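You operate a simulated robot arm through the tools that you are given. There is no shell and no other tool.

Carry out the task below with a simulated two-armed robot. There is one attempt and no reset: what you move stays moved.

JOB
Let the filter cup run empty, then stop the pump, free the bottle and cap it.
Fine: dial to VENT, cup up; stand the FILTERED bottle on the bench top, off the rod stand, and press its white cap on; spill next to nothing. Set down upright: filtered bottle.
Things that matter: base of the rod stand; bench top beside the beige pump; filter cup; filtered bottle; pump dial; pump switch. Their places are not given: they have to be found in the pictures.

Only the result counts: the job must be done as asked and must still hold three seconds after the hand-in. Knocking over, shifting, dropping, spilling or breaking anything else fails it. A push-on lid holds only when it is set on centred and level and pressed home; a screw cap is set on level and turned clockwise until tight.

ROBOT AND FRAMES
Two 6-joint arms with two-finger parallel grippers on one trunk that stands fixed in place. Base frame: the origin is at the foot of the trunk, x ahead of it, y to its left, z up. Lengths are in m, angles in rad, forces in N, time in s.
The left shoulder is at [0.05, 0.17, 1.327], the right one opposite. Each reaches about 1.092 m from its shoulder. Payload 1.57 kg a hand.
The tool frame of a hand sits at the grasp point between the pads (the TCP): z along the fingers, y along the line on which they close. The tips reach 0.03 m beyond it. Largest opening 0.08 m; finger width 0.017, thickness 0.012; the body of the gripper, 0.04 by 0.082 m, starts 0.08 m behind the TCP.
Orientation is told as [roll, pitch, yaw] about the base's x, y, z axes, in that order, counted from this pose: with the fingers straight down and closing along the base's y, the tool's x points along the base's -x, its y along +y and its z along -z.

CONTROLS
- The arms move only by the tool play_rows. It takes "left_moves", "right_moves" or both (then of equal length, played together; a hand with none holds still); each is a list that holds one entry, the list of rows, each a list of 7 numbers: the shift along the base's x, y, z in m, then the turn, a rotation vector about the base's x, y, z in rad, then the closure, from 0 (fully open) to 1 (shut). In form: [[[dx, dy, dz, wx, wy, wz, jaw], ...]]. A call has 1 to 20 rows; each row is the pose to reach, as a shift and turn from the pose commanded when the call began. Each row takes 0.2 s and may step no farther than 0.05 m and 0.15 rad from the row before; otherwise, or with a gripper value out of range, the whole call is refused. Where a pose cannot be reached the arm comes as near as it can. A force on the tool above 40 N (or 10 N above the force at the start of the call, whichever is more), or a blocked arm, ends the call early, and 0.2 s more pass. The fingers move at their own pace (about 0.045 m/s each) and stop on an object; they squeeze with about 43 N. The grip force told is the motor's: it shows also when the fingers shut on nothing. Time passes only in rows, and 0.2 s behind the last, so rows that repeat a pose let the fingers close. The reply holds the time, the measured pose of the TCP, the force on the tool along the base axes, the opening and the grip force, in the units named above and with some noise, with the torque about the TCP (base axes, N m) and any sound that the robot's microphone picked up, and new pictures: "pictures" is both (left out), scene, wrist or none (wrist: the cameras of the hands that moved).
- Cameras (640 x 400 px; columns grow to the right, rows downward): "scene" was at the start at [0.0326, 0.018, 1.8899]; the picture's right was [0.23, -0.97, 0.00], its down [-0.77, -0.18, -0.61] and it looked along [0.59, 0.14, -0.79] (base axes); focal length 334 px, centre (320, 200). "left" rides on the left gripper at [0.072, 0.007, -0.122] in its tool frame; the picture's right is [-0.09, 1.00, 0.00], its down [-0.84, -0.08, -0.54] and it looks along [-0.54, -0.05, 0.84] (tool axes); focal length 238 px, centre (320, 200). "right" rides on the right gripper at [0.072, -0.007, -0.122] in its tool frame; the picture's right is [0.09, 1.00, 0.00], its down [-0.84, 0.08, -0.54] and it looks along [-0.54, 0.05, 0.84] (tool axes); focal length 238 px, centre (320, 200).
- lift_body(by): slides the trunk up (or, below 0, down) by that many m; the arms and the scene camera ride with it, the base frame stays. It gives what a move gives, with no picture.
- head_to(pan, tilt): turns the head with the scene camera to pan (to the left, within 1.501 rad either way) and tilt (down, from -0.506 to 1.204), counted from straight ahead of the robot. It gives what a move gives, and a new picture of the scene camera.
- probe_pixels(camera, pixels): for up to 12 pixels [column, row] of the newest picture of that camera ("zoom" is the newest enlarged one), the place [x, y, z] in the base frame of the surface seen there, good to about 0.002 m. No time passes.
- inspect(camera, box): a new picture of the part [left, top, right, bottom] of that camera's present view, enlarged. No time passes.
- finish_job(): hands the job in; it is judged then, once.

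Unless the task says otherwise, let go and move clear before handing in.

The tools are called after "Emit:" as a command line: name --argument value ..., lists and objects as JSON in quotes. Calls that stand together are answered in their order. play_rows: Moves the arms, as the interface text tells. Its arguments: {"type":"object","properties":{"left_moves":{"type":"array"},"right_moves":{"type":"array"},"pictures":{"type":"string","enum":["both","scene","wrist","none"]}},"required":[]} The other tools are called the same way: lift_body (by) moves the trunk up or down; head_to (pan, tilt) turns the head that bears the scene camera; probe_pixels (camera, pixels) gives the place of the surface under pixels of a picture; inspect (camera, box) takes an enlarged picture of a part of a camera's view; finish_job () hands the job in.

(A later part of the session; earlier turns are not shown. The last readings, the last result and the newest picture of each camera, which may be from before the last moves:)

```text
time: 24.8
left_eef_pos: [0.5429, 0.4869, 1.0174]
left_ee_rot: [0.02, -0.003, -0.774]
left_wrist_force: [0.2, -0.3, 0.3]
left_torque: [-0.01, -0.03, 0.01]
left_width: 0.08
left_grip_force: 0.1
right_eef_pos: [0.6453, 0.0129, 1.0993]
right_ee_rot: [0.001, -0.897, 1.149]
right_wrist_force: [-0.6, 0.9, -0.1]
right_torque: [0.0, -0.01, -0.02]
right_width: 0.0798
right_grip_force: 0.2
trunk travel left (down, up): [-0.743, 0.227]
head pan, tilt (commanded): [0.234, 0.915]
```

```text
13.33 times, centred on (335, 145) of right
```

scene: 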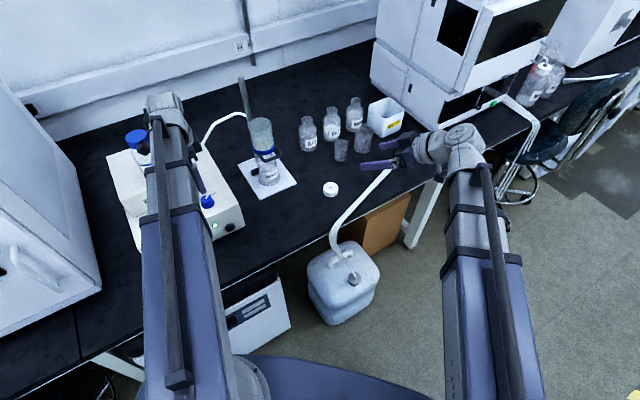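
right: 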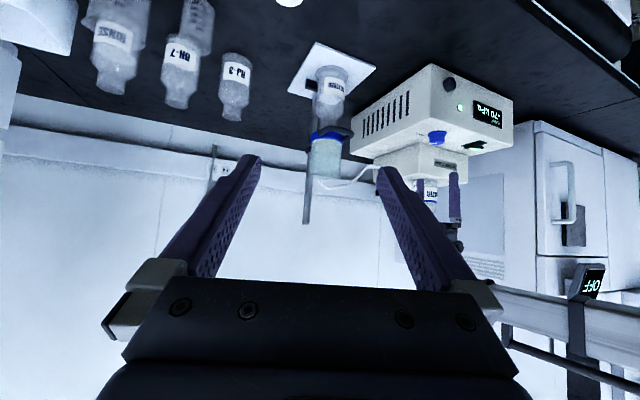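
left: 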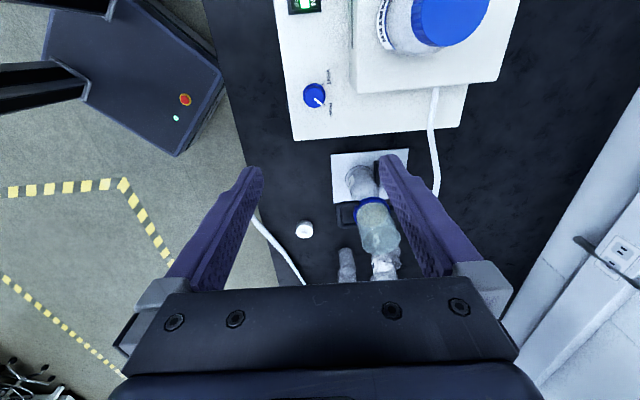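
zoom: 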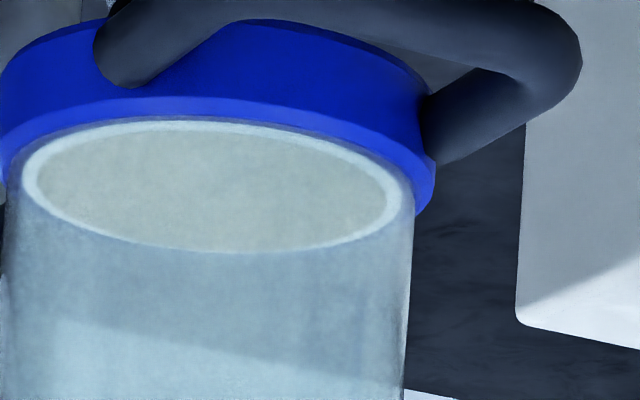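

Nothing visible changed between 20.6 s and 24.8 s. Waiting longer costs nothing, so I'll use the time to survey the bench near the pump and the stand base for a set-down spot.

Emit:
probe_pixels --camera "scene" --pixels '[[237, 163], [268, 157], [297, 185], [263, 202], [244, 226], [240, 200], [290, 215], [330, 190], [325, 215], [355, 190], [365, 205], [280, 250]]'

Emit:
probe_pixels --camera "scene" --pixels '[[247, 235], [262, 225], [300, 240], [250, 205], [241, 85], [260, 125], [331, 185], [331, 192], [310, 140], [341, 152], [364, 140], [392, 165]]'

Emit:
play_rows --right_moves '[[[0, 0, 0, 0, 0, 0, 0], [0, 0, 0, 0, 0, 0, 0], [0, 0, 0, 0, 0, 0, 0], [0, 0, 0, 0, 0, 0, 0], [0, 0, 0, 0, 0, 0, 0], [0, 0, 0, 0, 0, 0, 0], [0, 0, 0, 0, 0, 0, 0], [0, 0, 0, 0, 0, 0, 0], [0, 0, 0, 0, 0, 0, 0], [0, 0, 0, 0, 0, 0, 0], [0, 0, 0, 0, 0, 0, 0], [0, 0, 0, 0, 0, 0, 0], [0, 0, 0, 0, 0, 0, 0], [0, 0, 0, 0, 0, 0, 0], [0, 0, 0, 0, 0, 0, 0], [0, 0, 0, 0, 0, 0, 0], [0, 0, 0, 0, 0, 0, 0], [0, 0, 0, 0, 0, 0, 0], [0, 0, 0, 0, 0, 0, 0], [0, 0, 0, 0, 0, 0, 0]]]' --pictures "both"

Emit:
inspect --camera "right" --box '[295, 55, 365, 110]'

Emit:
inspect --camera "scene" --box '[240, 110, 285, 160]'

```text
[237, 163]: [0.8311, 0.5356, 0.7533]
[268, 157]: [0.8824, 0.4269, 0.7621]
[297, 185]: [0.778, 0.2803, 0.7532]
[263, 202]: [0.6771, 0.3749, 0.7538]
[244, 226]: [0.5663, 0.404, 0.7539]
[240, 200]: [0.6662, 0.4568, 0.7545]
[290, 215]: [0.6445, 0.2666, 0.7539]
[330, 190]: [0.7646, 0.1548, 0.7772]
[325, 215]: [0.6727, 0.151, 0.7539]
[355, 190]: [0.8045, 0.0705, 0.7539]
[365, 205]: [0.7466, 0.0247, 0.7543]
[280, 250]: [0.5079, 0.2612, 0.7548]
```

```text
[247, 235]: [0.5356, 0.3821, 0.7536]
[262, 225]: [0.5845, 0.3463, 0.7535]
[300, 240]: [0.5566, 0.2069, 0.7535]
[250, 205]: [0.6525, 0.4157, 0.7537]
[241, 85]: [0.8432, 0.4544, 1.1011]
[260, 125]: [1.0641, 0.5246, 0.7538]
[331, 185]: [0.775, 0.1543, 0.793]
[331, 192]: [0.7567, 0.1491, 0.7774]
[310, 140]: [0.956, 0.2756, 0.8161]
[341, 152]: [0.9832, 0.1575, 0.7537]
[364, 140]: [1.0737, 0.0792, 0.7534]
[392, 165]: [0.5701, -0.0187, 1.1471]
```

```text
time: 29.0
left_eef_pos: [0.5442, 0.4872, 1.0171]
left_ee_rot: [0.019, -0.004, -0.774]
left_wrist_force: [-0.1, -0.5, -0.4]
left_torque: [0.02, -0.01, -0.03]
left_width: 0.08
left_grip_force: 0.0
right_eef_pos: [0.6451, 0.0104, 1.0999]
right_ee_rot: [0.001, -0.896, 1.149]
right_wrist_force: [0.4, 0.0, -0.2]
right_torque: [-0.04, -0.01, 0.01]
right_width: 0.0799
right_grip_force: 0.0
trunk travel left (down, up): [-0.743, 0.227]
head pan, tilt (commanded): [0.234, 0.915]
```

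scene: 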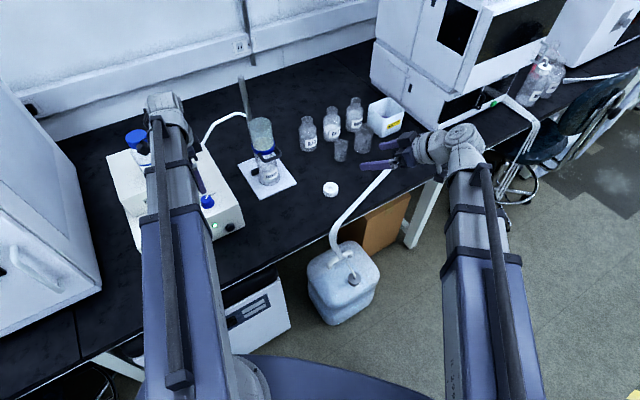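
right: 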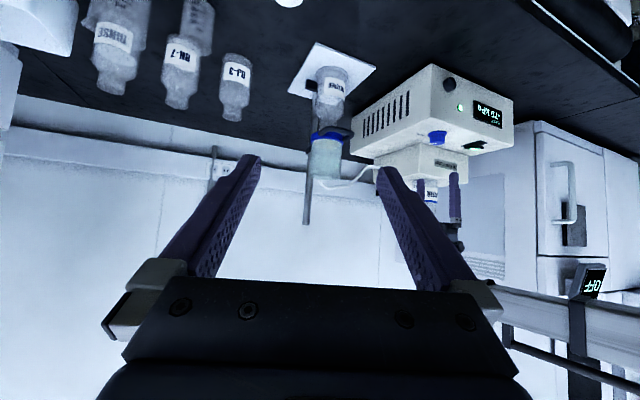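

```text
7.27 times, centred on (330, 82) of right
```

zoom: 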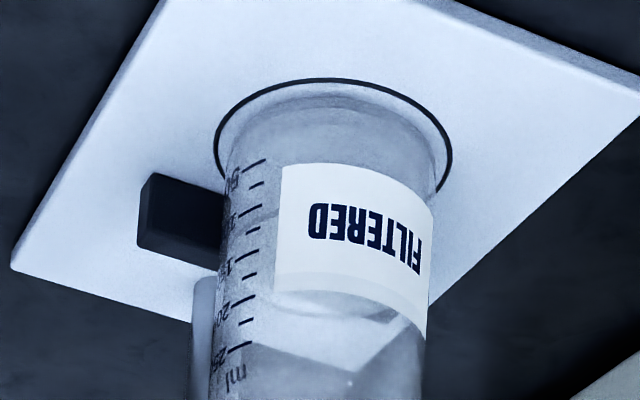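

```text
8.00 times, centred on (262, 135) of scene
```

zoom: 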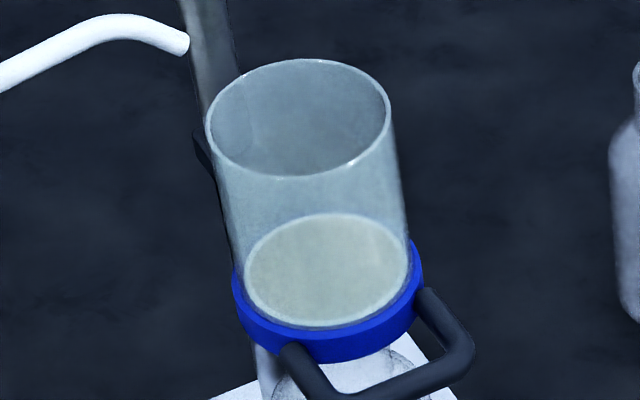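

The pictures at 29 s match those at 24.8 s, so filtration has ended: nothing is above the cream membrane and the bottle isn't rising. I'll check the dial's position from the left wrist camera before lowering onto it.

Emit:
inspect --camera "left" --box '[180, 0, 460, 175]'

Emit:
inspect --camera "scene" --box '[180, 180, 260, 240]'

```text
2.29 times, centred on (320, 88) of left
```

zoom: 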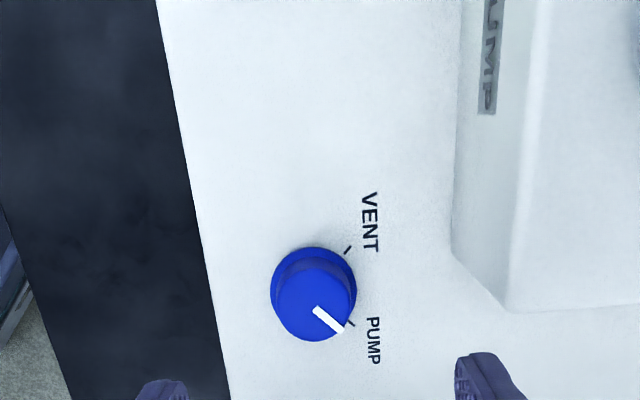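

```text
6.67 times, centred on (220, 210) of scene
```

zoom: 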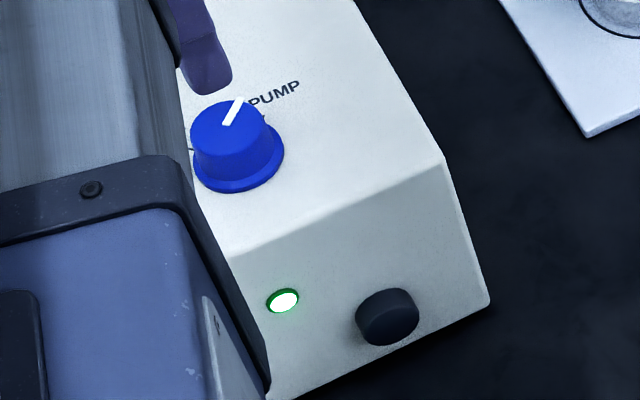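

The left wrist view shows the dial top centred near zoom (315,302). I'll probe its edges to fix the centre.

Emit:
probe_pixels --camera "left" --pixels '[[318, 132], [303, 132], [332, 132], [317, 147], [317, 119], [322, 138], [331, 143], [332, 109], [335, 141], [299, 125], [335, 122], [317, 109]]'

Emit:
probe_pixels --camera "zoom" --pixels '[[192, 128], [268, 128], [238, 98], [228, 155], [228, 125], [283, 160], [240, 192], [200, 172], [243, 165]]'

```text
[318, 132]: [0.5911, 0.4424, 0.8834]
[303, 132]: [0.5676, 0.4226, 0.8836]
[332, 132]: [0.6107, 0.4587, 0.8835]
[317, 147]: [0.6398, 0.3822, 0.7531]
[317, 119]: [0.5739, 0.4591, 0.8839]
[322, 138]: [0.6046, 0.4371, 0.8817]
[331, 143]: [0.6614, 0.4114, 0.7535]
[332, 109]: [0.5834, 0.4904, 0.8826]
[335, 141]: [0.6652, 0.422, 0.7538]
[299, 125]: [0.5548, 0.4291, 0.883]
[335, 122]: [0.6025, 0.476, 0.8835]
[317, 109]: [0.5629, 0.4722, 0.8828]
```

```text
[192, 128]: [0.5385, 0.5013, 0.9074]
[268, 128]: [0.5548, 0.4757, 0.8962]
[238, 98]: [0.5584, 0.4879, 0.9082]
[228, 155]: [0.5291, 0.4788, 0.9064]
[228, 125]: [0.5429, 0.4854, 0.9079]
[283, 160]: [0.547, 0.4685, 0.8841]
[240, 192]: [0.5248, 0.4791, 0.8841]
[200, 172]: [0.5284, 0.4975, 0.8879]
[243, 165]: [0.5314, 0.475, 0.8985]
```

The dial centre comes out at (0.543, 0.486), right under the left TCP. I'll lower the trunk so the tips sit just above the panel around the knob.

Emit:
lift_body --by -0.095

Emit:
inspect --camera "left" --box '[160, 60, 480, 260]'

Emit:
inspect --camera "right" --box '[330, 50, 530, 230]'

```text
time: 30.3
left_eef_pos: [0.5436, 0.4868, 0.9226]
left_ee_rot: [0.021, -0.002, -0.775]
left_wrist_force: [-0.1, -0.6, 0.3]
left_torque: [-0.01, 0.03, -0.01]
left_width: 0.0802
left_grip_force: 0.1
right_eef_pos: [0.6457, 0.01, 1.0045]
right_ee_rot: [0.0, -0.897, 1.152]
right_wrist_force: [-0.2, 0.6, 0.3]
right_torque: [0.02, 0.03, -0.01]
right_width: 0.08
right_grip_force: 0.1
trunk travel left (down, up): [-0.648, 0.322]
head pan, tilt (commanded): [0.234, 0.915]
```

```text
2.00 times, centred on (320, 160) of left
```

zoom: 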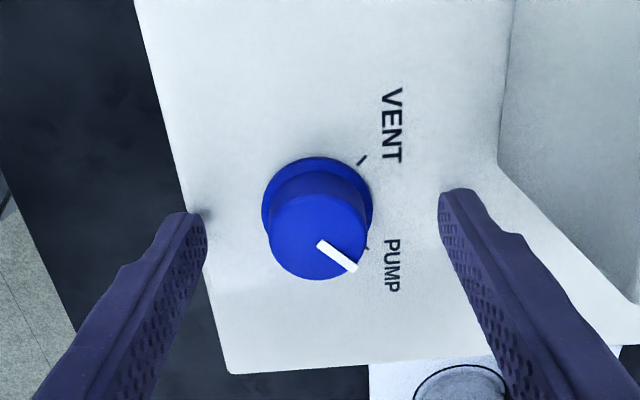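

```text
2.22 times, centred on (430, 140) of right
```

zoom: 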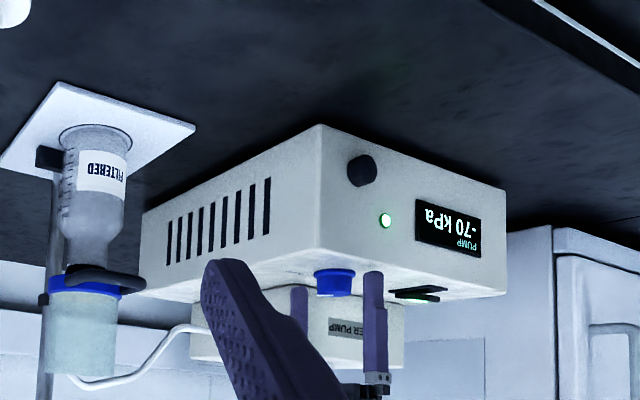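

The fingers straddle the knob evenly and the tips are clear of the panel. I'll close on it.

Emit:
play_rows --left_moves '[[[-0.0005, -0.0005, 0, 0, 0, 0, 0.3], [-0.0005, -0.0005, 0, 0, 0, 0, 0.6], [-0.0005, -0.0005, 0, 0, 0, 0, 1], [-0.0005, -0.0005, 0, 0, 0, 0, 1], [-0.0005, -0.0005, 0, 0, 0, 0, 1], [-0.0005, -0.0005, 0, 0, 0, 0, 1]]]' --pictures "none"

Emit:
inspect --camera "left" --box '[160, 60, 480, 260]'

```text
time: 31.7
left_eef_pos: [0.5423, 0.4863, 0.9229]
left_ee_rot: [0.018, -0.002, -0.774]
left_wrist_force: [-3.9, -2.7, -3.7]
left_torque: [-0.52, 0.49, 0.02]
left_width: 0.0339
left_grip_force: 41.8
right_eef_pos: [0.645, 0.011, 1.0056]
right_ee_rot: [0.0, -0.898, 1.152]
right_wrist_force: [-0.5, -0.2, 0.0]
right_torque: [-0.04, -0.01, 0.04]
right_width: 0.0799
right_grip_force: 0.1
trunk travel left (down, up): [-0.648, 0.322]
head pan, tilt (commanded): [0.234, 0.915]
```

```text
2.00 times, centred on (320, 160) of left
```

zoom: 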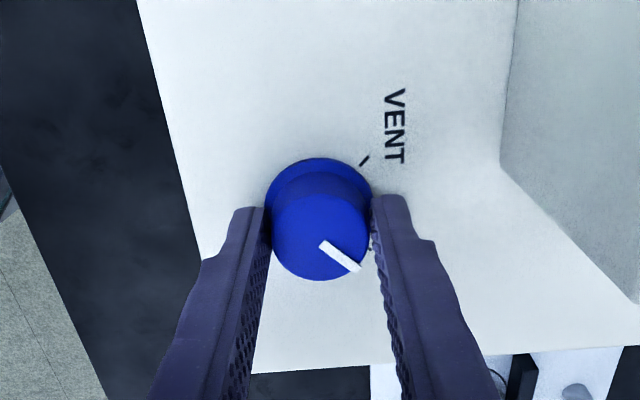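

The knob is gripped at 34 mm with about 42 N. Now I'll turn it +90° about z toward VENT.

Emit:
play_rows --left_moves '[[[0, 0, 0, 0, 0, 0.13, 1], [0, 0, 0, 0, 0, 0.26, 1], [0, 0, 0, 0, 0, 0.39, 1], [0, 0, 0, 0, 0, 0.52, 1], [0, 0, 0, 0, 0, 0.65, 1], [0, 0, 0, 0, 0, 0.78, 1], [0, 0, 0, 0, 0, 0.91, 1], [0, 0, 0, 0, 0, 1.04, 1], [0, 0, 0, 0, 0, 1.17, 1], [0, 0, 0, 0, 0, 1.3, 1], [0, 0, 0, 0, 0, 1.43, 1], [0, 0, 0, 0, 0, 1.55, 1], [0, 0, 0, 0, 0, 1.55, 1]]]' --pictures "both"

Emit:
inspect --camera "left" --box '[160, 60, 480, 260]'

Emit:
inspect --camera "right" --box '[330, 50, 530, 230]'

```text
time: 34.5
left_eef_pos: [0.5421, 0.4861, 0.9221]
left_ee_rot: [0.019, -0.003, 0.778]
left_wrist_force: [0.8, -5.1, -2.4]
left_torque: [-0.78, -0.44, -0.02]
left_width: 0.0339
left_grip_force: 41.1
right_eef_pos: [0.6454, 0.0111, 1.0061]
right_ee_rot: [-0.001, -0.896, 1.149]
right_wrist_force: [-0.3, 1.1, 0.1]
right_torque: [-0.01, 0.01, 0.02]
right_width: 0.0798
right_grip_force: 0.1
trunk travel left (down, up): [-0.648, 0.322]
head pan, tilt (commanded): [0.234, 0.915]
```

scene: 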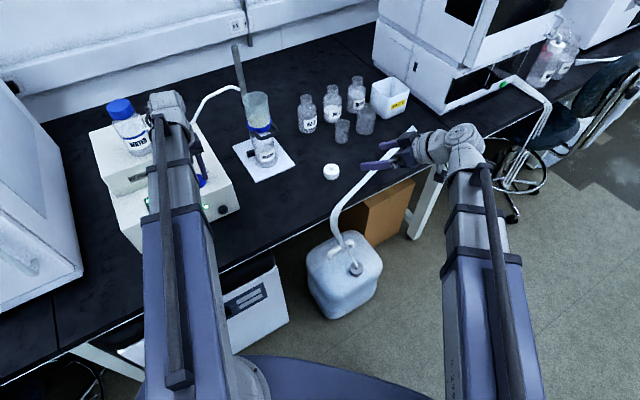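
left: 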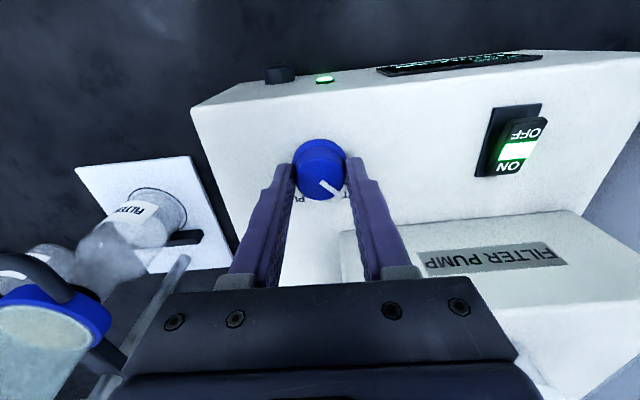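

```text
2.00 times, centred on (320, 160) of left
```

zoom: 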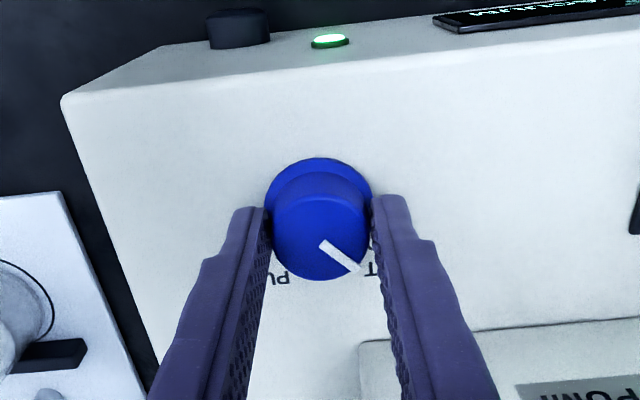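

```text
2.22 times, centred on (430, 140) of right
```

zoom: 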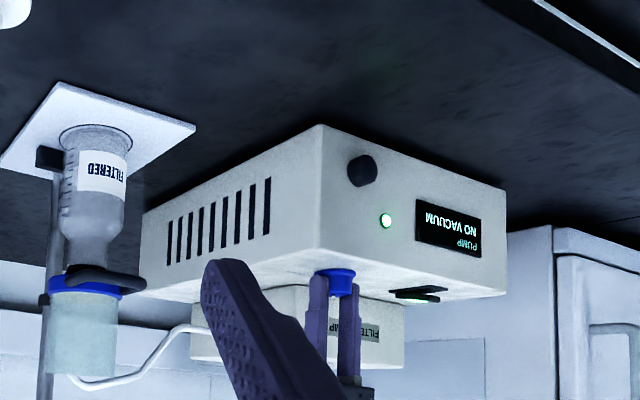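

The display now reads "NO VACUUM", so the dial is at VENT. I'll release it, rise, and check the pointer.

Emit:
play_rows --left_moves '[[[0, 0, 0, 0, 0, 0, 0.5], [0, 0, 0, 0, 0, 0, 0], [0, 0, 0, 0, 0, 0, 0], [0, 0, 0, 0, 0, 0, 0]]]' --pictures "none"

Emit:
lift_body --by 0.05

Emit:
inspect --camera "left" --box '[160, 40, 600, 260]'

Emit:
inspect --camera "right" --box '[400, 60, 520, 160]'

```text
time: 35.5
left_eef_pos: [0.5422, 0.4861, 0.9223]
left_ee_rot: [0.019, -0.003, 0.775]
left_wrist_force: [-0.3, 0.1, -0.8]
left_torque: [0.03, 0.02, 0.0]
left_width: 0.0801
left_grip_force: 0.2
right_eef_pos: [0.6457, 0.0114, 1.0049]
right_ee_rot: [-0.001, -0.898, 1.15]
right_wrist_force: [-0.5, 0.4, 0.5]
right_torque: [0.04, -0.02, 0.02]
right_width: 0.0801
right_grip_force: 0.0
trunk travel left (down, up): [-0.648, 0.322]
head pan, tilt (commanded): [0.234, 0.915]
```

```text
time: 36.4
left_eef_pos: [0.543, 0.4857, 0.9719]
left_ee_rot: [0.022, -0.001, 0.775]
left_wrist_force: [-0.7, 0.6, -0.1]
left_torque: [-0.03, 0.02, -0.02]
left_width: 0.0803
left_grip_force: 0.1
right_eef_pos: [0.645, 0.011, 1.0541]
right_ee_rot: [-0.001, -0.899, 1.151]
right_wrist_force: [0.5, 0.9, -0.2]
right_torque: [-0.02, -0.02, -0.01]
right_width: 0.08
right_grip_force: 0.0
trunk travel left (down, up): [-0.698, 0.272]
head pan, tilt (commanded): [0.234, 0.915]
```

```text
1.45 times, centred on (380, 150) of left
```

zoom: 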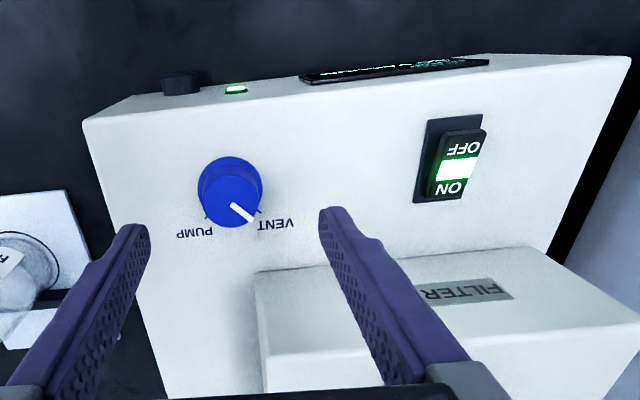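

```text
4.00 times, centred on (460, 110) of right
```

zoom: 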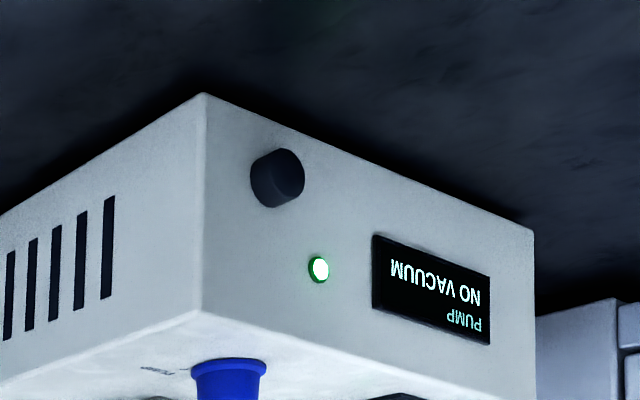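

The pointer sits at VENT. Now I'll close the left fingers and move them over the OFF end of the rocker.

Emit:
play_rows --left_moves '[[[-0.026, 0.02, 0, 0, 0, 0, 0.5], [-0.052, 0.04, 0, 0, 0, 0, 1], [-0.078, 0.06, 0, 0, 0, 0, 1], [-0.105, 0.081, 0, 0, 0, 0, 1], [-0.105, 0.081, 0, 0, 0, 0, 1], [-0.105, 0.081, 0, 0, 0, 0, 1]]]' --pictures "both"

Emit:
inspect --camera "left" --box '[240, 60, 400, 200]'

```text
time: 37.8
left_eef_pos: [0.4372, 0.568, 0.9728]
left_ee_rot: [0.019, 0.0, 0.775]
left_wrist_force: [-0.1, -0.5, 0.3]
left_torque: [-0.02, -0.01, -0.01]
left_width: 0.0
left_grip_force: 21.2
right_eef_pos: [0.6454, 0.0101, 1.0547]
right_ee_rot: [-0.001, -0.9, 1.148]
right_wrist_force: [0.6, 0.0, 0.3]
right_torque: [-0.01, 0.07, 0.0]
right_width: 0.08
right_grip_force: 0.0
trunk travel left (down, up): [-0.698, 0.272]
head pan, tilt (commanded): [0.234, 0.915]
```

scene: 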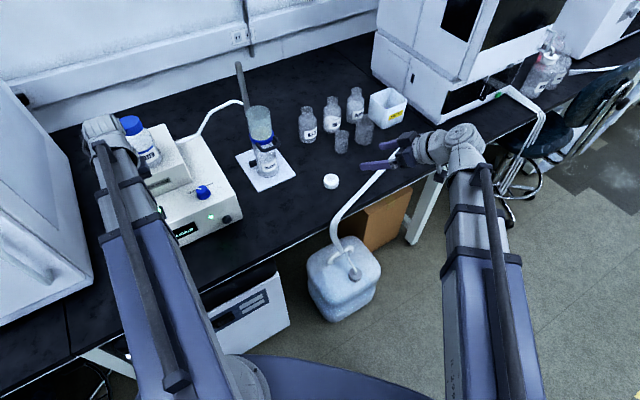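
left: 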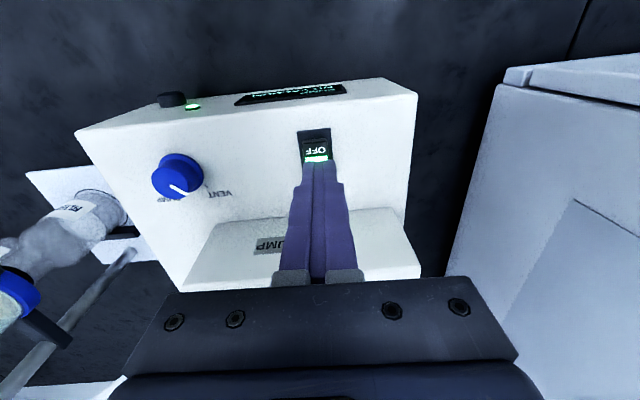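

```text
2.86 times, centred on (320, 130) of left
```

zoom: 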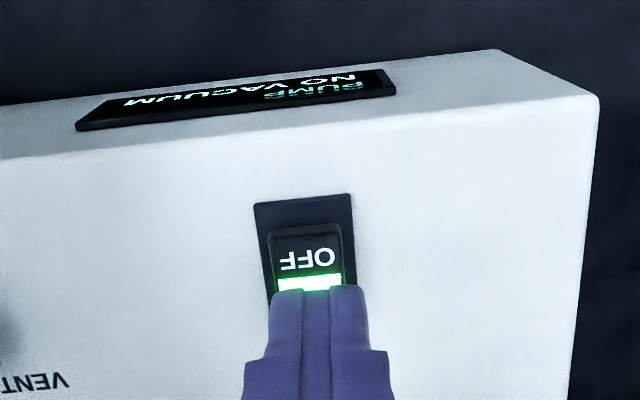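

The closed fingertips hover by the rocker, and parallax shifts them in the picture. I'll probe the OFF end.

Emit:
probe_pixels --camera "zoom" --pixels '[[308, 260], [308, 235], [275, 235], [340, 228], [308, 283], [280, 265], [340, 262], [302, 203], [318, 300]]'

```text
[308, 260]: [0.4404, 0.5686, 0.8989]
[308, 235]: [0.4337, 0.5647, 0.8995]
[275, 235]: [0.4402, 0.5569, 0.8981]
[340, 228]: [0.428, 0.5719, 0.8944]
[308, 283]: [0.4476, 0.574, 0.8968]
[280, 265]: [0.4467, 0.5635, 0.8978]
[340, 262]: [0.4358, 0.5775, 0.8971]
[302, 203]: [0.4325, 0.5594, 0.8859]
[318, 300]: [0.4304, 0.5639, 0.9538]
```

The OFF end spans about (0.434,0.5645) to (0.440,0.5686) at z 0.899, and the TCP is centred on it. I'll lower to just above contact, then press in small steps.

Emit:
lift_body --by -0.042

Emit:
lift_body --by -0.006

Emit:
inspect --camera "left" --box '[160, 60, 480, 260]'

```text
time: 38.6
left_eef_pos: [0.4378, 0.5681, 0.9309]
left_ee_rot: [0.018, -0.003, 0.777]
left_wrist_force: [0.1, -0.1, -0.4]
left_torque: [0.01, -0.03, 0.03]
left_width: 0.0
left_grip_force: 21.6
right_eef_pos: [0.6461, 0.0116, 1.0133]
right_ee_rot: [0.001, -0.898, 1.15]
right_wrist_force: [-0.2, 0.8, 0.5]
right_torque: [-0.01, -0.01, 0.0]
right_width: 0.0804
right_grip_force: 0.1
trunk travel left (down, up): [-0.656, 0.314]
head pan, tilt (commanded): [0.234, 0.915]
```

```text
time: 39.3
left_eef_pos: [0.4376, 0.5688, 0.9277]
left_ee_rot: [0.021, -0.007, 0.775]
left_wrist_force: [-1.0, -2.4, 29.0]
left_torque: [0.07, -0.15, -0.06]
left_width: 0.0001
left_grip_force: 21.3
right_eef_pos: [0.6437, 0.0103, 1.0087]
right_ee_rot: [-0.003, -0.9, 1.153]
right_wrist_force: [0.1, 0.2, 0.1]
right_torque: [0.01, 0.02, 0.01]
right_width: 0.08
right_grip_force: 0.0
trunk travel left (down, up): [-0.65, 0.32]
head pan, tilt (commanded): [0.234, 0.915]
stopped: the force on the tool passed its limit at 43 N (the readings are from after the stop); the commanded pose is now the measured one
```

```text
2.00 times, centred on (320, 160) of left
```

zoom: 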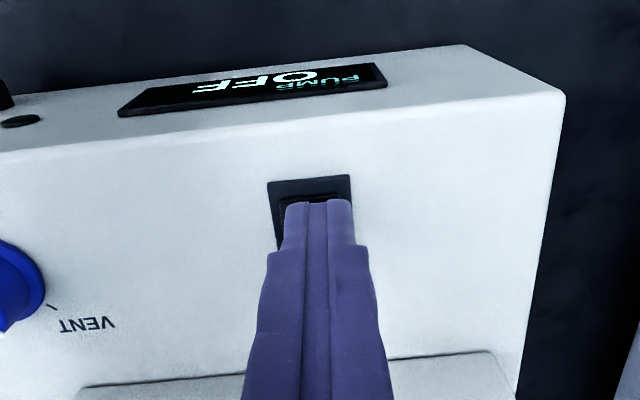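

The display reads "PUMP OFF" and the green lamp is dark. I'll rise off the switch and confirm it stays off.

Emit:
lift_body --by 0.1

Emit:
inspect --camera "left" --box '[160, 60, 480, 260]'

Emit:
inspect --camera "right" --box '[270, 30, 520, 200]'

```text
time: 40.6
left_eef_pos: [0.4391, 0.569, 1.0253]
left_ee_rot: [0.021, -0.005, 0.776]
left_wrist_force: [0.0, 0.6, 0.1]
left_torque: [-0.02, 0.01, 0.01]
left_width: 0.0
left_grip_force: 21.4
right_eef_pos: [0.6464, 0.0119, 1.1071]
right_ee_rot: [0.0, -0.898, 1.151]
right_wrist_force: [0.1, -1.0, -0.6]
right_torque: [-0.02, 0.06, -0.01]
right_width: 0.08
right_grip_force: 0.0
trunk travel left (down, up): [-0.75, 0.22]
head pan, tilt (commanded): [0.234, 0.915]
```

```text
2.00 times, centred on (320, 160) of left
```

zoom: 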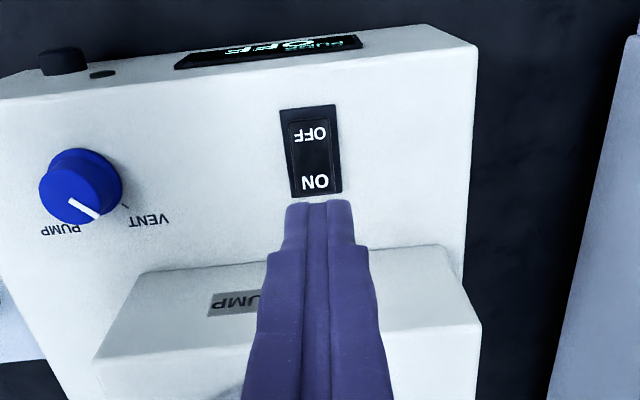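

```text
2.35 times, centred on (395, 115) of right
```

zoom: 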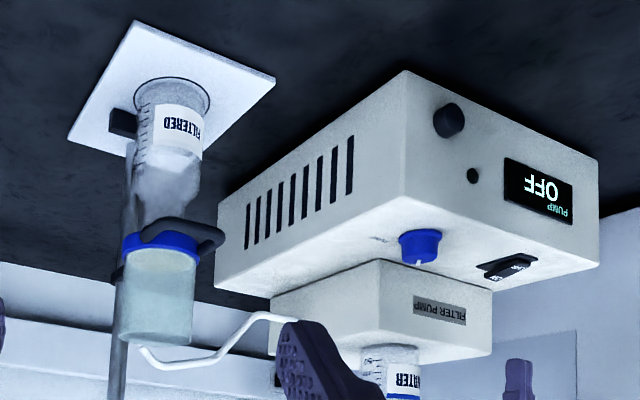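

The pump is off and the dial is at VENT. I'll raise the trunk, then bring the left hand over the cup's handle with yaw −0.785 so the fingers close across its front bar.

Emit:
lift_body --by 0.1

Emit:
play_rows --left_moves '[[[0.0245, -0.0194, 0, 0, 0, -0.13, 0.5], [0.049, -0.0388, 0, 0, 0, -0.26, 0.5], [0.0735, -0.0581, 0, 0, 0, -0.39, 0.5], [0.098, -0.0775, 0, 0, 0, -0.52, 0.5], [0.1225, -0.0969, 0, 0, 0, -0.65, 0.5], [0.147, -0.1163, 0, 0, 0, -0.78, 0.5], [0.1715, -0.1356, 0, 0, 0, -0.91, 0.5], [0.196, -0.155, 0, 0, 0, -1.04, 0.5], [0.2205, -0.1744, 0, 0, 0, -1.17, 0.5], [0.245, -0.1938, 0, 0, 0, -1.3, 0.5], [0.2695, -0.2131, 0, 0, 0, -1.43, 0.5], [0.2945, -0.2325, 0, 0, 0, -1.56, 0.5], [0.2945, -0.2325, 0, 0, 0, -1.56, 0.5]]]' --pictures "both"

Emit:
inspect --camera "left" --box '[220, 80, 480, 290]'

Emit:
inspect --camera "scene" --box '[200, 90, 320, 210]'

```text
time: 41.9
left_eef_pos: [0.4389, 0.57, 1.1252]
left_ee_rot: [0.023, -0.005, 0.775]
left_wrist_force: [-0.4, 0.2, -0.5]
left_torque: [-0.01, -0.04, -0.02]
left_width: 0.0
left_grip_force: 21.1
right_eef_pos: [0.6458, 0.0105, 1.2071]
right_ee_rot: [0.0, -0.896, 1.149]
right_wrist_force: [0.0, -0.2, -0.7]
right_torque: [0.05, 0.02, 0.01]
right_width: 0.0801
right_grip_force: 0.1
trunk travel left (down, up): [-0.85, 0.12]
head pan, tilt (commanded): [0.234, 0.915]
```

```text
time: 44.7
left_eef_pos: [0.7313, 0.3379, 1.1269]
left_ee_rot: [0.021, -0.005, -0.786]
left_wrist_force: [-0.4, 0.3, 0.2]
left_torque: [0.01, 0.01, 0.0]
left_width: 0.04
left_grip_force: 0.0
right_eef_pos: [0.6452, 0.0097, 1.209]
right_ee_rot: [-0.001, -0.897, 1.152]
right_wrist_force: [0.5, 0.2, -0.4]
right_torque: [0.01, 0.02, 0.02]
right_width: 0.08
right_grip_force: 0.0
trunk travel left (down, up): [-0.85, 0.12]
head pan, tilt (commanded): [0.234, 0.915]
```

scene: 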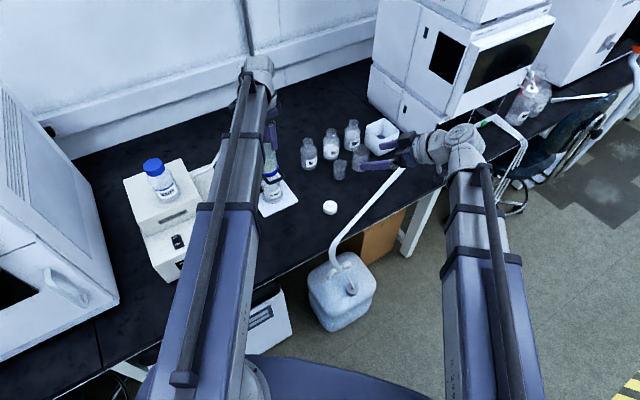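
left: 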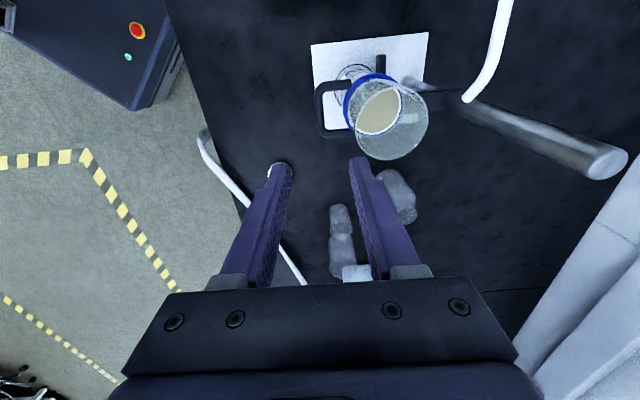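

```text
1.90 times, centred on (350, 185) of left
```

zoom: 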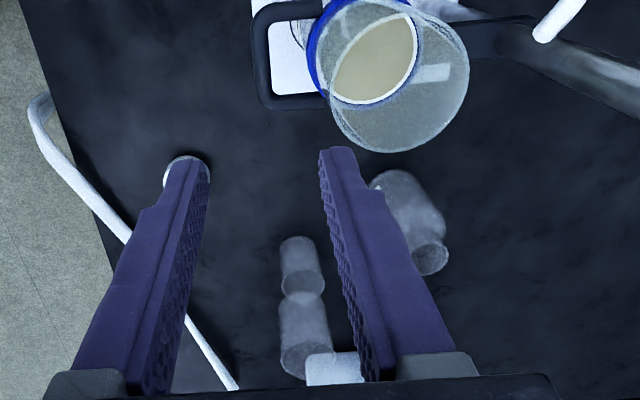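

```text
3.33 times, centred on (260, 150) of scene
```

zoom: 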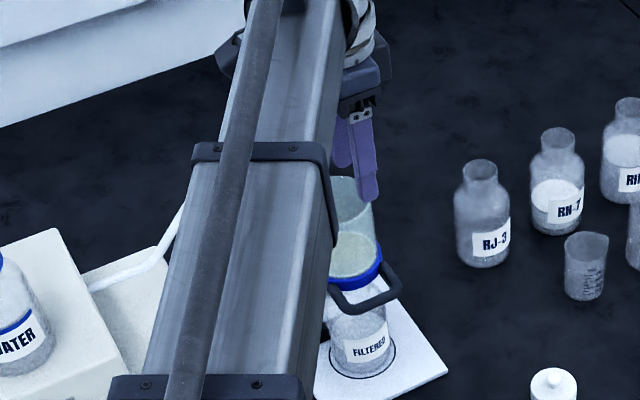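

The left camera now looks down on the loop, with its front bar at px (320,110) and its sides at rows 84 and 135. I'll probe it for exact geometry.

Emit:
probe_pixels --camera "left" --pixels '[[319, 110], [318, 98], [318, 122], [322, 110], [335, 84], [335, 135], [316, 110], [345, 84], [328, 134], [348, 105], [400, 160], [605, 160]]'

Emit:
inspect --camera "left" --box '[290, 60, 400, 150]'

Emit:
inspect --camera "right" --box '[260, 20, 400, 160]'

```text
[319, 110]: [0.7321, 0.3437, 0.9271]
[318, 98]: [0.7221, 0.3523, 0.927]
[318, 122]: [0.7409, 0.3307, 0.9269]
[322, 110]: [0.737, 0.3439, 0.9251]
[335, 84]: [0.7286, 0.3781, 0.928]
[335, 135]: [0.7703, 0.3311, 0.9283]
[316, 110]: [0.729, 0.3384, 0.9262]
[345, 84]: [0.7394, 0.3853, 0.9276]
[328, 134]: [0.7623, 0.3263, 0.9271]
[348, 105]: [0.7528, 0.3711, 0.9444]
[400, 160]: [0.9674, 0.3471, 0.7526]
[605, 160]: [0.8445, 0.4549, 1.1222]
```

```text
4.44 times, centred on (345, 105) of left
```

zoom: 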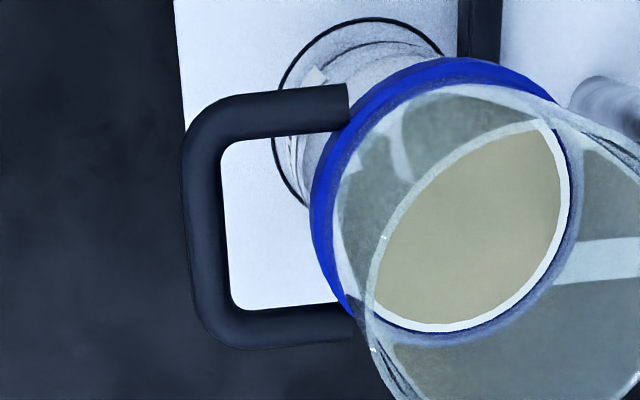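

```text
2.86 times, centred on (330, 90) of right
```

zoom: 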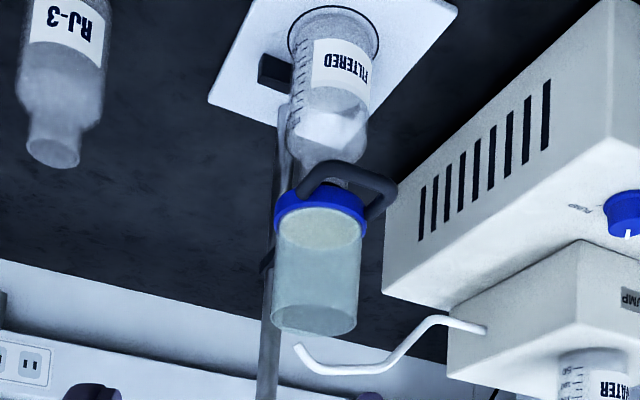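

The membrane looks dry and the cup is empty. The bar's centre is near (0.7325,0.342), its top at z 0.927, with about 25 mm between bar and collar. I'll centre over it, narrow the jaws to 28 mm, and go down partway.

Emit:
play_rows --left_moves '[[[0.001, 0.003, 0, 0, 0, 0, 0.65], [0.0012, 0.0041, 0, 0, 0, 0, 0.65], [0.0012, 0.0041, 0, 0, 0, 0, 0.65]]]' --pictures "none"

Emit:
lift_body --by -0.1

Emit:
inspect --camera "left" --box '[240, 60, 440, 200]'

Emit:
inspect --camera "scene" --box '[200, 70, 320, 200]'

Emit:
inspect --camera "right" --box '[240, 20, 440, 220]'

```text
time: 45.5
left_eef_pos: [0.7326, 0.3427, 1.125]
left_ee_rot: [0.022, -0.005, -0.785]
left_wrist_force: [0.4, 0.1, -0.2]
left_torque: [0.01, -0.03, -0.01]
left_width: 0.028
left_grip_force: 0.1
right_eef_pos: [0.6454, 0.0112, 1.208]
right_ee_rot: [0.0, -0.897, 1.15]
right_wrist_force: [-0.4, 0.5, -0.1]
right_torque: [0.01, -0.01, 0.0]
right_width: 0.08
right_grip_force: 0.0
trunk travel left (down, up): [-0.85, 0.12]
head pan, tilt (commanded): [0.234, 0.915]
```

```text
time: 46.9
left_eef_pos: [0.7335, 0.3411, 1.0252]
left_ee_rot: [0.021, -0.004, -0.786]
left_wrist_force: [0.4, 0.2, 0.0]
left_torque: [0.0, 0.0, -0.02]
left_width: 0.0278
left_grip_force: 0.0
right_eef_pos: [0.6467, 0.0112, 1.1078]
right_ee_rot: [-0.001, -0.898, 1.15]
right_wrist_force: [0.6, 0.3, -0.2]
right_torque: [0.0, 0.0, 0.0]
right_width: 0.0801
right_grip_force: 0.0
trunk travel left (down, up): [-0.75, 0.22]
head pan, tilt (commanded): [0.234, 0.915]
```

```text
2.86 times, centred on (340, 130) of left
```

zoom: 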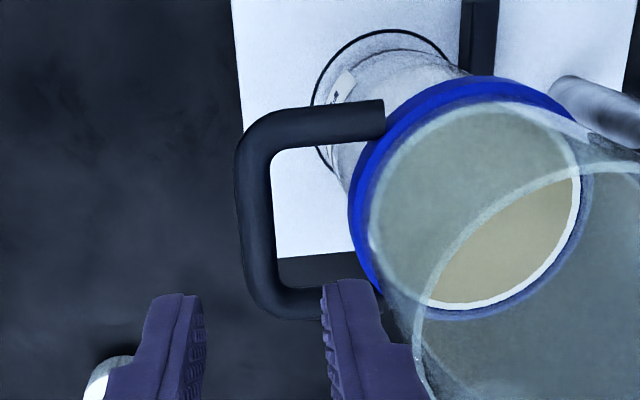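

```text
3.08 times, centred on (260, 135) of scene
```

zoom: 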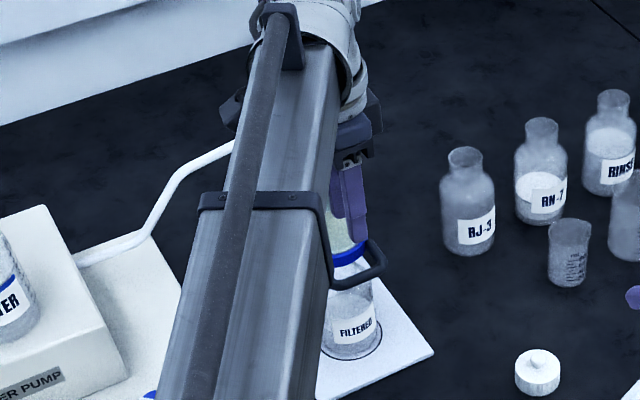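

```text
2.00 times, centred on (340, 120) of right
```

zoom: 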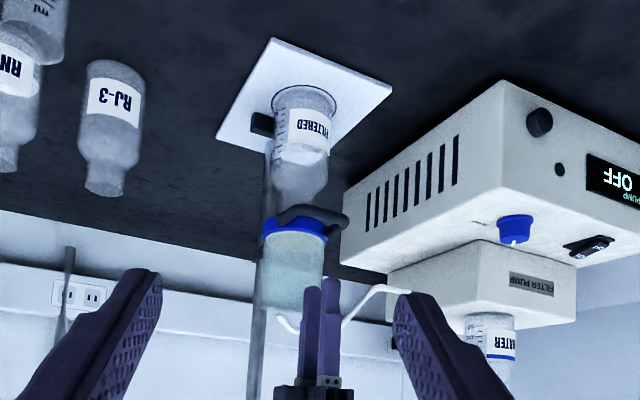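

The fingers line up with the bar on either side to within about 1 mm once the slight tilt is allowed for, with clearance to the cup wall. I'll lower the rest of the way to TCP z≈0.940.

Emit:
lift_body --by -0.06

Emit:
inspect --camera "left" --box '[240, 60, 440, 200]'

```text
time: 47.9
left_eef_pos: [0.7338, 0.3419, 0.9642]
left_ee_rot: [0.02, -0.007, -0.785]
left_wrist_force: [0.6, 0.6, -0.5]
left_torque: [0.01, -0.02, -0.01]
left_width: 0.0279
left_grip_force: 0.1
right_eef_pos: [0.646, 0.0111, 1.0476]
right_ee_rot: [-0.001, -0.896, 1.151]
right_wrist_force: [0.1, 0.8, 0.2]
right_torque: [0.03, 0.0, 0.05]
right_width: 0.0799
right_grip_force: 0.0
trunk travel left (down, up): [-0.69, 0.28]
head pan, tilt (commanded): [0.234, 0.915]
```

```text
2.86 times, centred on (340, 130) of left
```

zoom: 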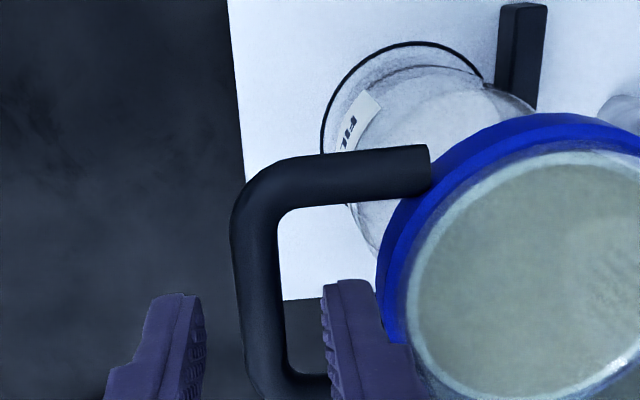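

The inner finger is tracking into the gap between bar and collar. I'll lower the last 24 mm and close.

Emit:
lift_body --by -0.024

Emit:
inspect --camera "left" --box '[240, 60, 440, 200]'

Emit:
inspect --camera "right" --box '[250, 40, 400, 210]'

```text
time: 48.5
left_eef_pos: [0.7334, 0.3421, 0.9408]
left_ee_rot: [0.022, -0.005, -0.786]
left_wrist_force: [-0.5, -0.4, -0.1]
left_torque: [0.02, -0.04, 0.02]
left_width: 0.028
left_grip_force: 0.0
right_eef_pos: [0.6454, 0.0108, 1.025]
right_ee_rot: [0.001, -0.896, 1.152]
right_wrist_force: [-0.3, -0.5, -0.2]
right_torque: [0.01, -0.01, -0.01]
right_width: 0.08
right_grip_force: 0.0
trunk travel left (down, up): [-0.666, 0.304]
head pan, tilt (commanded): [0.234, 0.915]
```

```text
2.86 times, centred on (340, 130) of left
```

zoom: 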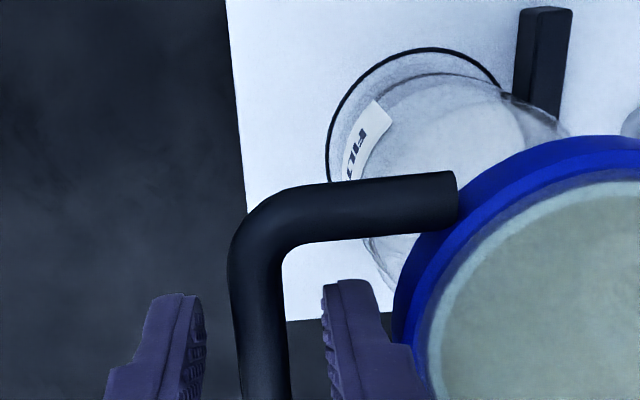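

```text
2.35 times, centred on (325, 125) of right
```

zoom: 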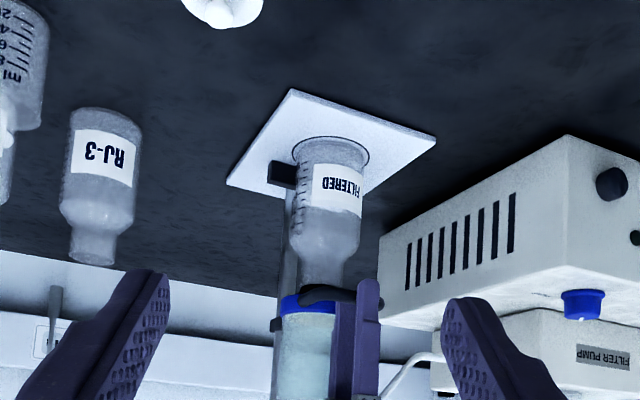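

The bar is between the pads. I'll close gently first to check the centring before the full squeeze.

Emit:
play_rows --left_moves '[[[0, 0, 0, 0, 0, 0, 0.75], [0, 0, 0, 0, 0, 0, 0.8], [0, 0, 0, 0, 0, 0, 0.83], [0, 0, 0, 0, 0, 0, 0.83]]]' --pictures "none"

Emit:
inspect --camera "left" --box '[240, 60, 440, 200]'

```text
time: 49.5
left_eef_pos: [0.733, 0.3418, 0.942]
left_ee_rot: [0.02, -0.004, -0.785]
left_wrist_force: [0.4, 0.3, -0.2]
left_torque: [-0.03, 0.0, -0.01]
left_width: 0.0135
left_grip_force: 0.0
right_eef_pos: [0.645, 0.0106, 1.0232]
right_ee_rot: [0.0, -0.897, 1.149]
right_wrist_force: [0.5, 0.2, -0.4]
right_torque: [0.02, 0.02, -0.02]
right_width: 0.0799
right_grip_force: 0.1
trunk travel left (down, up): [-0.666, 0.304]
head pan, tilt (commanded): [0.234, 0.915]
```

```text
2.86 times, centred on (340, 130) of left
```

zoom: 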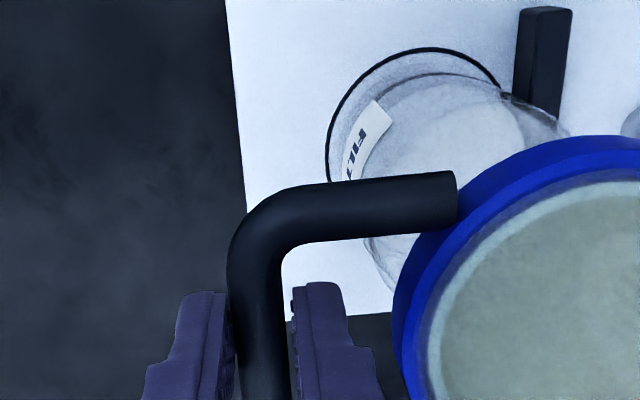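

No contact force at 13.5 mm, and the bar sits centred between the pads. I'll close fully to grip it.

Emit:
play_rows --left_moves '[[[0, 0, 0, 0, 0, 0, 0.86], [0, 0, 0, 0, 0, 0, 0.9], [0, 0, 0, 0, 0, 0, 1], [0, 0, 0, 0, 0, 0, 1]]]' --pictures "none"

```text
time: 50.5
left_eef_pos: [0.7332, 0.3416, 0.9417]
left_ee_rot: [0.02, -0.005, -0.786]
left_wrist_force: [-4.2, -2.8, -2.5]
left_torque: [-0.07, 0.07, -0.01]
left_width: 0.0116
left_grip_force: 29.1
right_eef_pos: [0.645, 0.0104, 1.0247]
right_ee_rot: [-0.001, -0.898, 1.15]
right_wrist_force: [-0.1, -0.7, 0.0]
right_torque: [0.03, 0.05, -0.02]
right_width: 0.0805
right_grip_force: 0.0
trunk travel left (down, up): [-0.666, 0.304]
head pan, tilt (commanded): [0.234, 0.915]
```

The handle is gripped at 11.6 mm. I'll raise the cup 15 mm and read the force.

Emit:
lift_body --by 0.015

Emit:
inspect --camera "right" --box '[250, 40, 400, 210]'

Emit:
inspect --camera "scene" --box '[200, 70, 320, 220]'

```text
time: 51.2
left_eef_pos: [0.7326, 0.3413, 0.9573]
left_ee_rot: [0.023, -0.006, -0.785]
left_wrist_force: [-3.5, -4.4, 1.3]
left_torque: [0.06, 0.18, -0.03]
left_width: 0.0116
left_grip_force: 29.0
right_eef_pos: [0.6467, 0.0105, 1.0385]
right_ee_rot: [-0.001, -0.9, 1.15]
right_wrist_force: [-0.7, -0.2, -0.3]
right_torque: [0.01, 0.0, 0.01]
right_width: 0.0801
right_grip_force: 0.1
trunk travel left (down, up): [-0.681, 0.289]
head pan, tilt (commanded): [0.234, 0.915]
```

```text
2.35 times, centred on (325, 125) of right
```

zoom: 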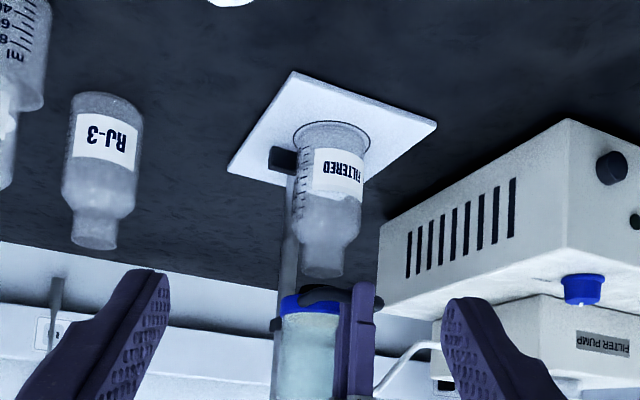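

```text
2.67 times, centred on (260, 145) of scene
```

zoom: 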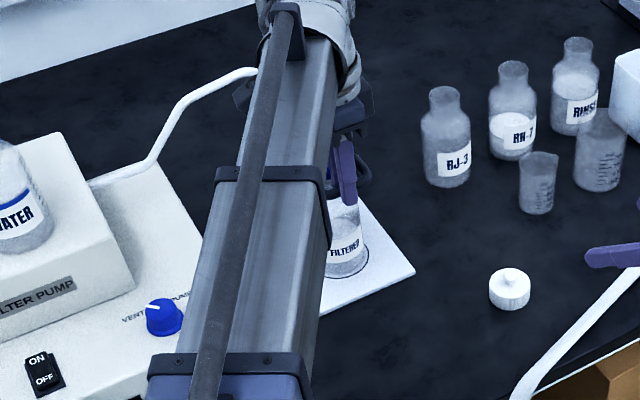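

The cup rises freely on the rod and the bottle's neck is uncovered. I'll raise it further in steps.

Emit:
lift_body --by 0.06

Emit:
lift_body --by 0.045

Emit:
inspect --camera "right" --box '[230, 20, 430, 220]'

Emit:
inspect --camera "left" --box '[200, 0, 600, 250]'

```text
time: 52.2
left_eef_pos: [0.7355, 0.3429, 1.015]
left_ee_rot: [0.021, -0.005, -0.783]
left_wrist_force: [0.1, 0.1, -0.5]
left_torque: [-0.01, 0.0, 0.01]
left_width: 0.0
left_grip_force: 20.9
right_eef_pos: [0.6464, 0.0104, 1.0993]
right_ee_rot: [-0.001, -0.897, 1.15]
right_wrist_force: [0.0, 0.3, -0.5]
right_torque: [0.0, 0.0, 0.01]
right_width: 0.0799
right_grip_force: 0.0
trunk travel left (down, up): [-0.741, 0.229]
head pan, tilt (commanded): [0.234, 0.915]
```

```text
time: 53.1
left_eef_pos: [0.7326, 0.3421, 1.061]
left_ee_rot: [0.022, -0.005, -0.786]
left_wrist_force: [-0.6, -0.5, 0.0]
left_torque: [0.0, 0.0, 0.01]
left_width: 0.0
left_grip_force: 21.2
right_eef_pos: [0.645, 0.0111, 1.1431]
right_ee_rot: [0.0, -0.898, 1.151]
right_wrist_force: [0.4, 0.7, -0.2]
right_torque: [-0.03, 0.04, 0.0]
right_width: 0.08
right_grip_force: 0.1
trunk travel left (down, up): [-0.786, 0.184]
head pan, tilt (commanded): [0.234, 0.915]
```

```text
2.00 times, centred on (330, 120) of right
```

zoom: 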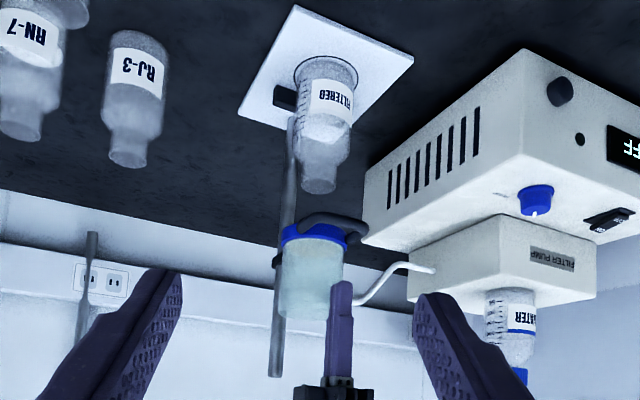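

```text
1.60 times, centred on (400, 125) of left
```

zoom: 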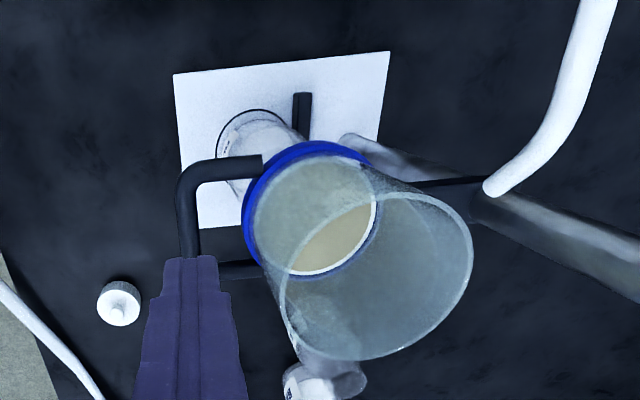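

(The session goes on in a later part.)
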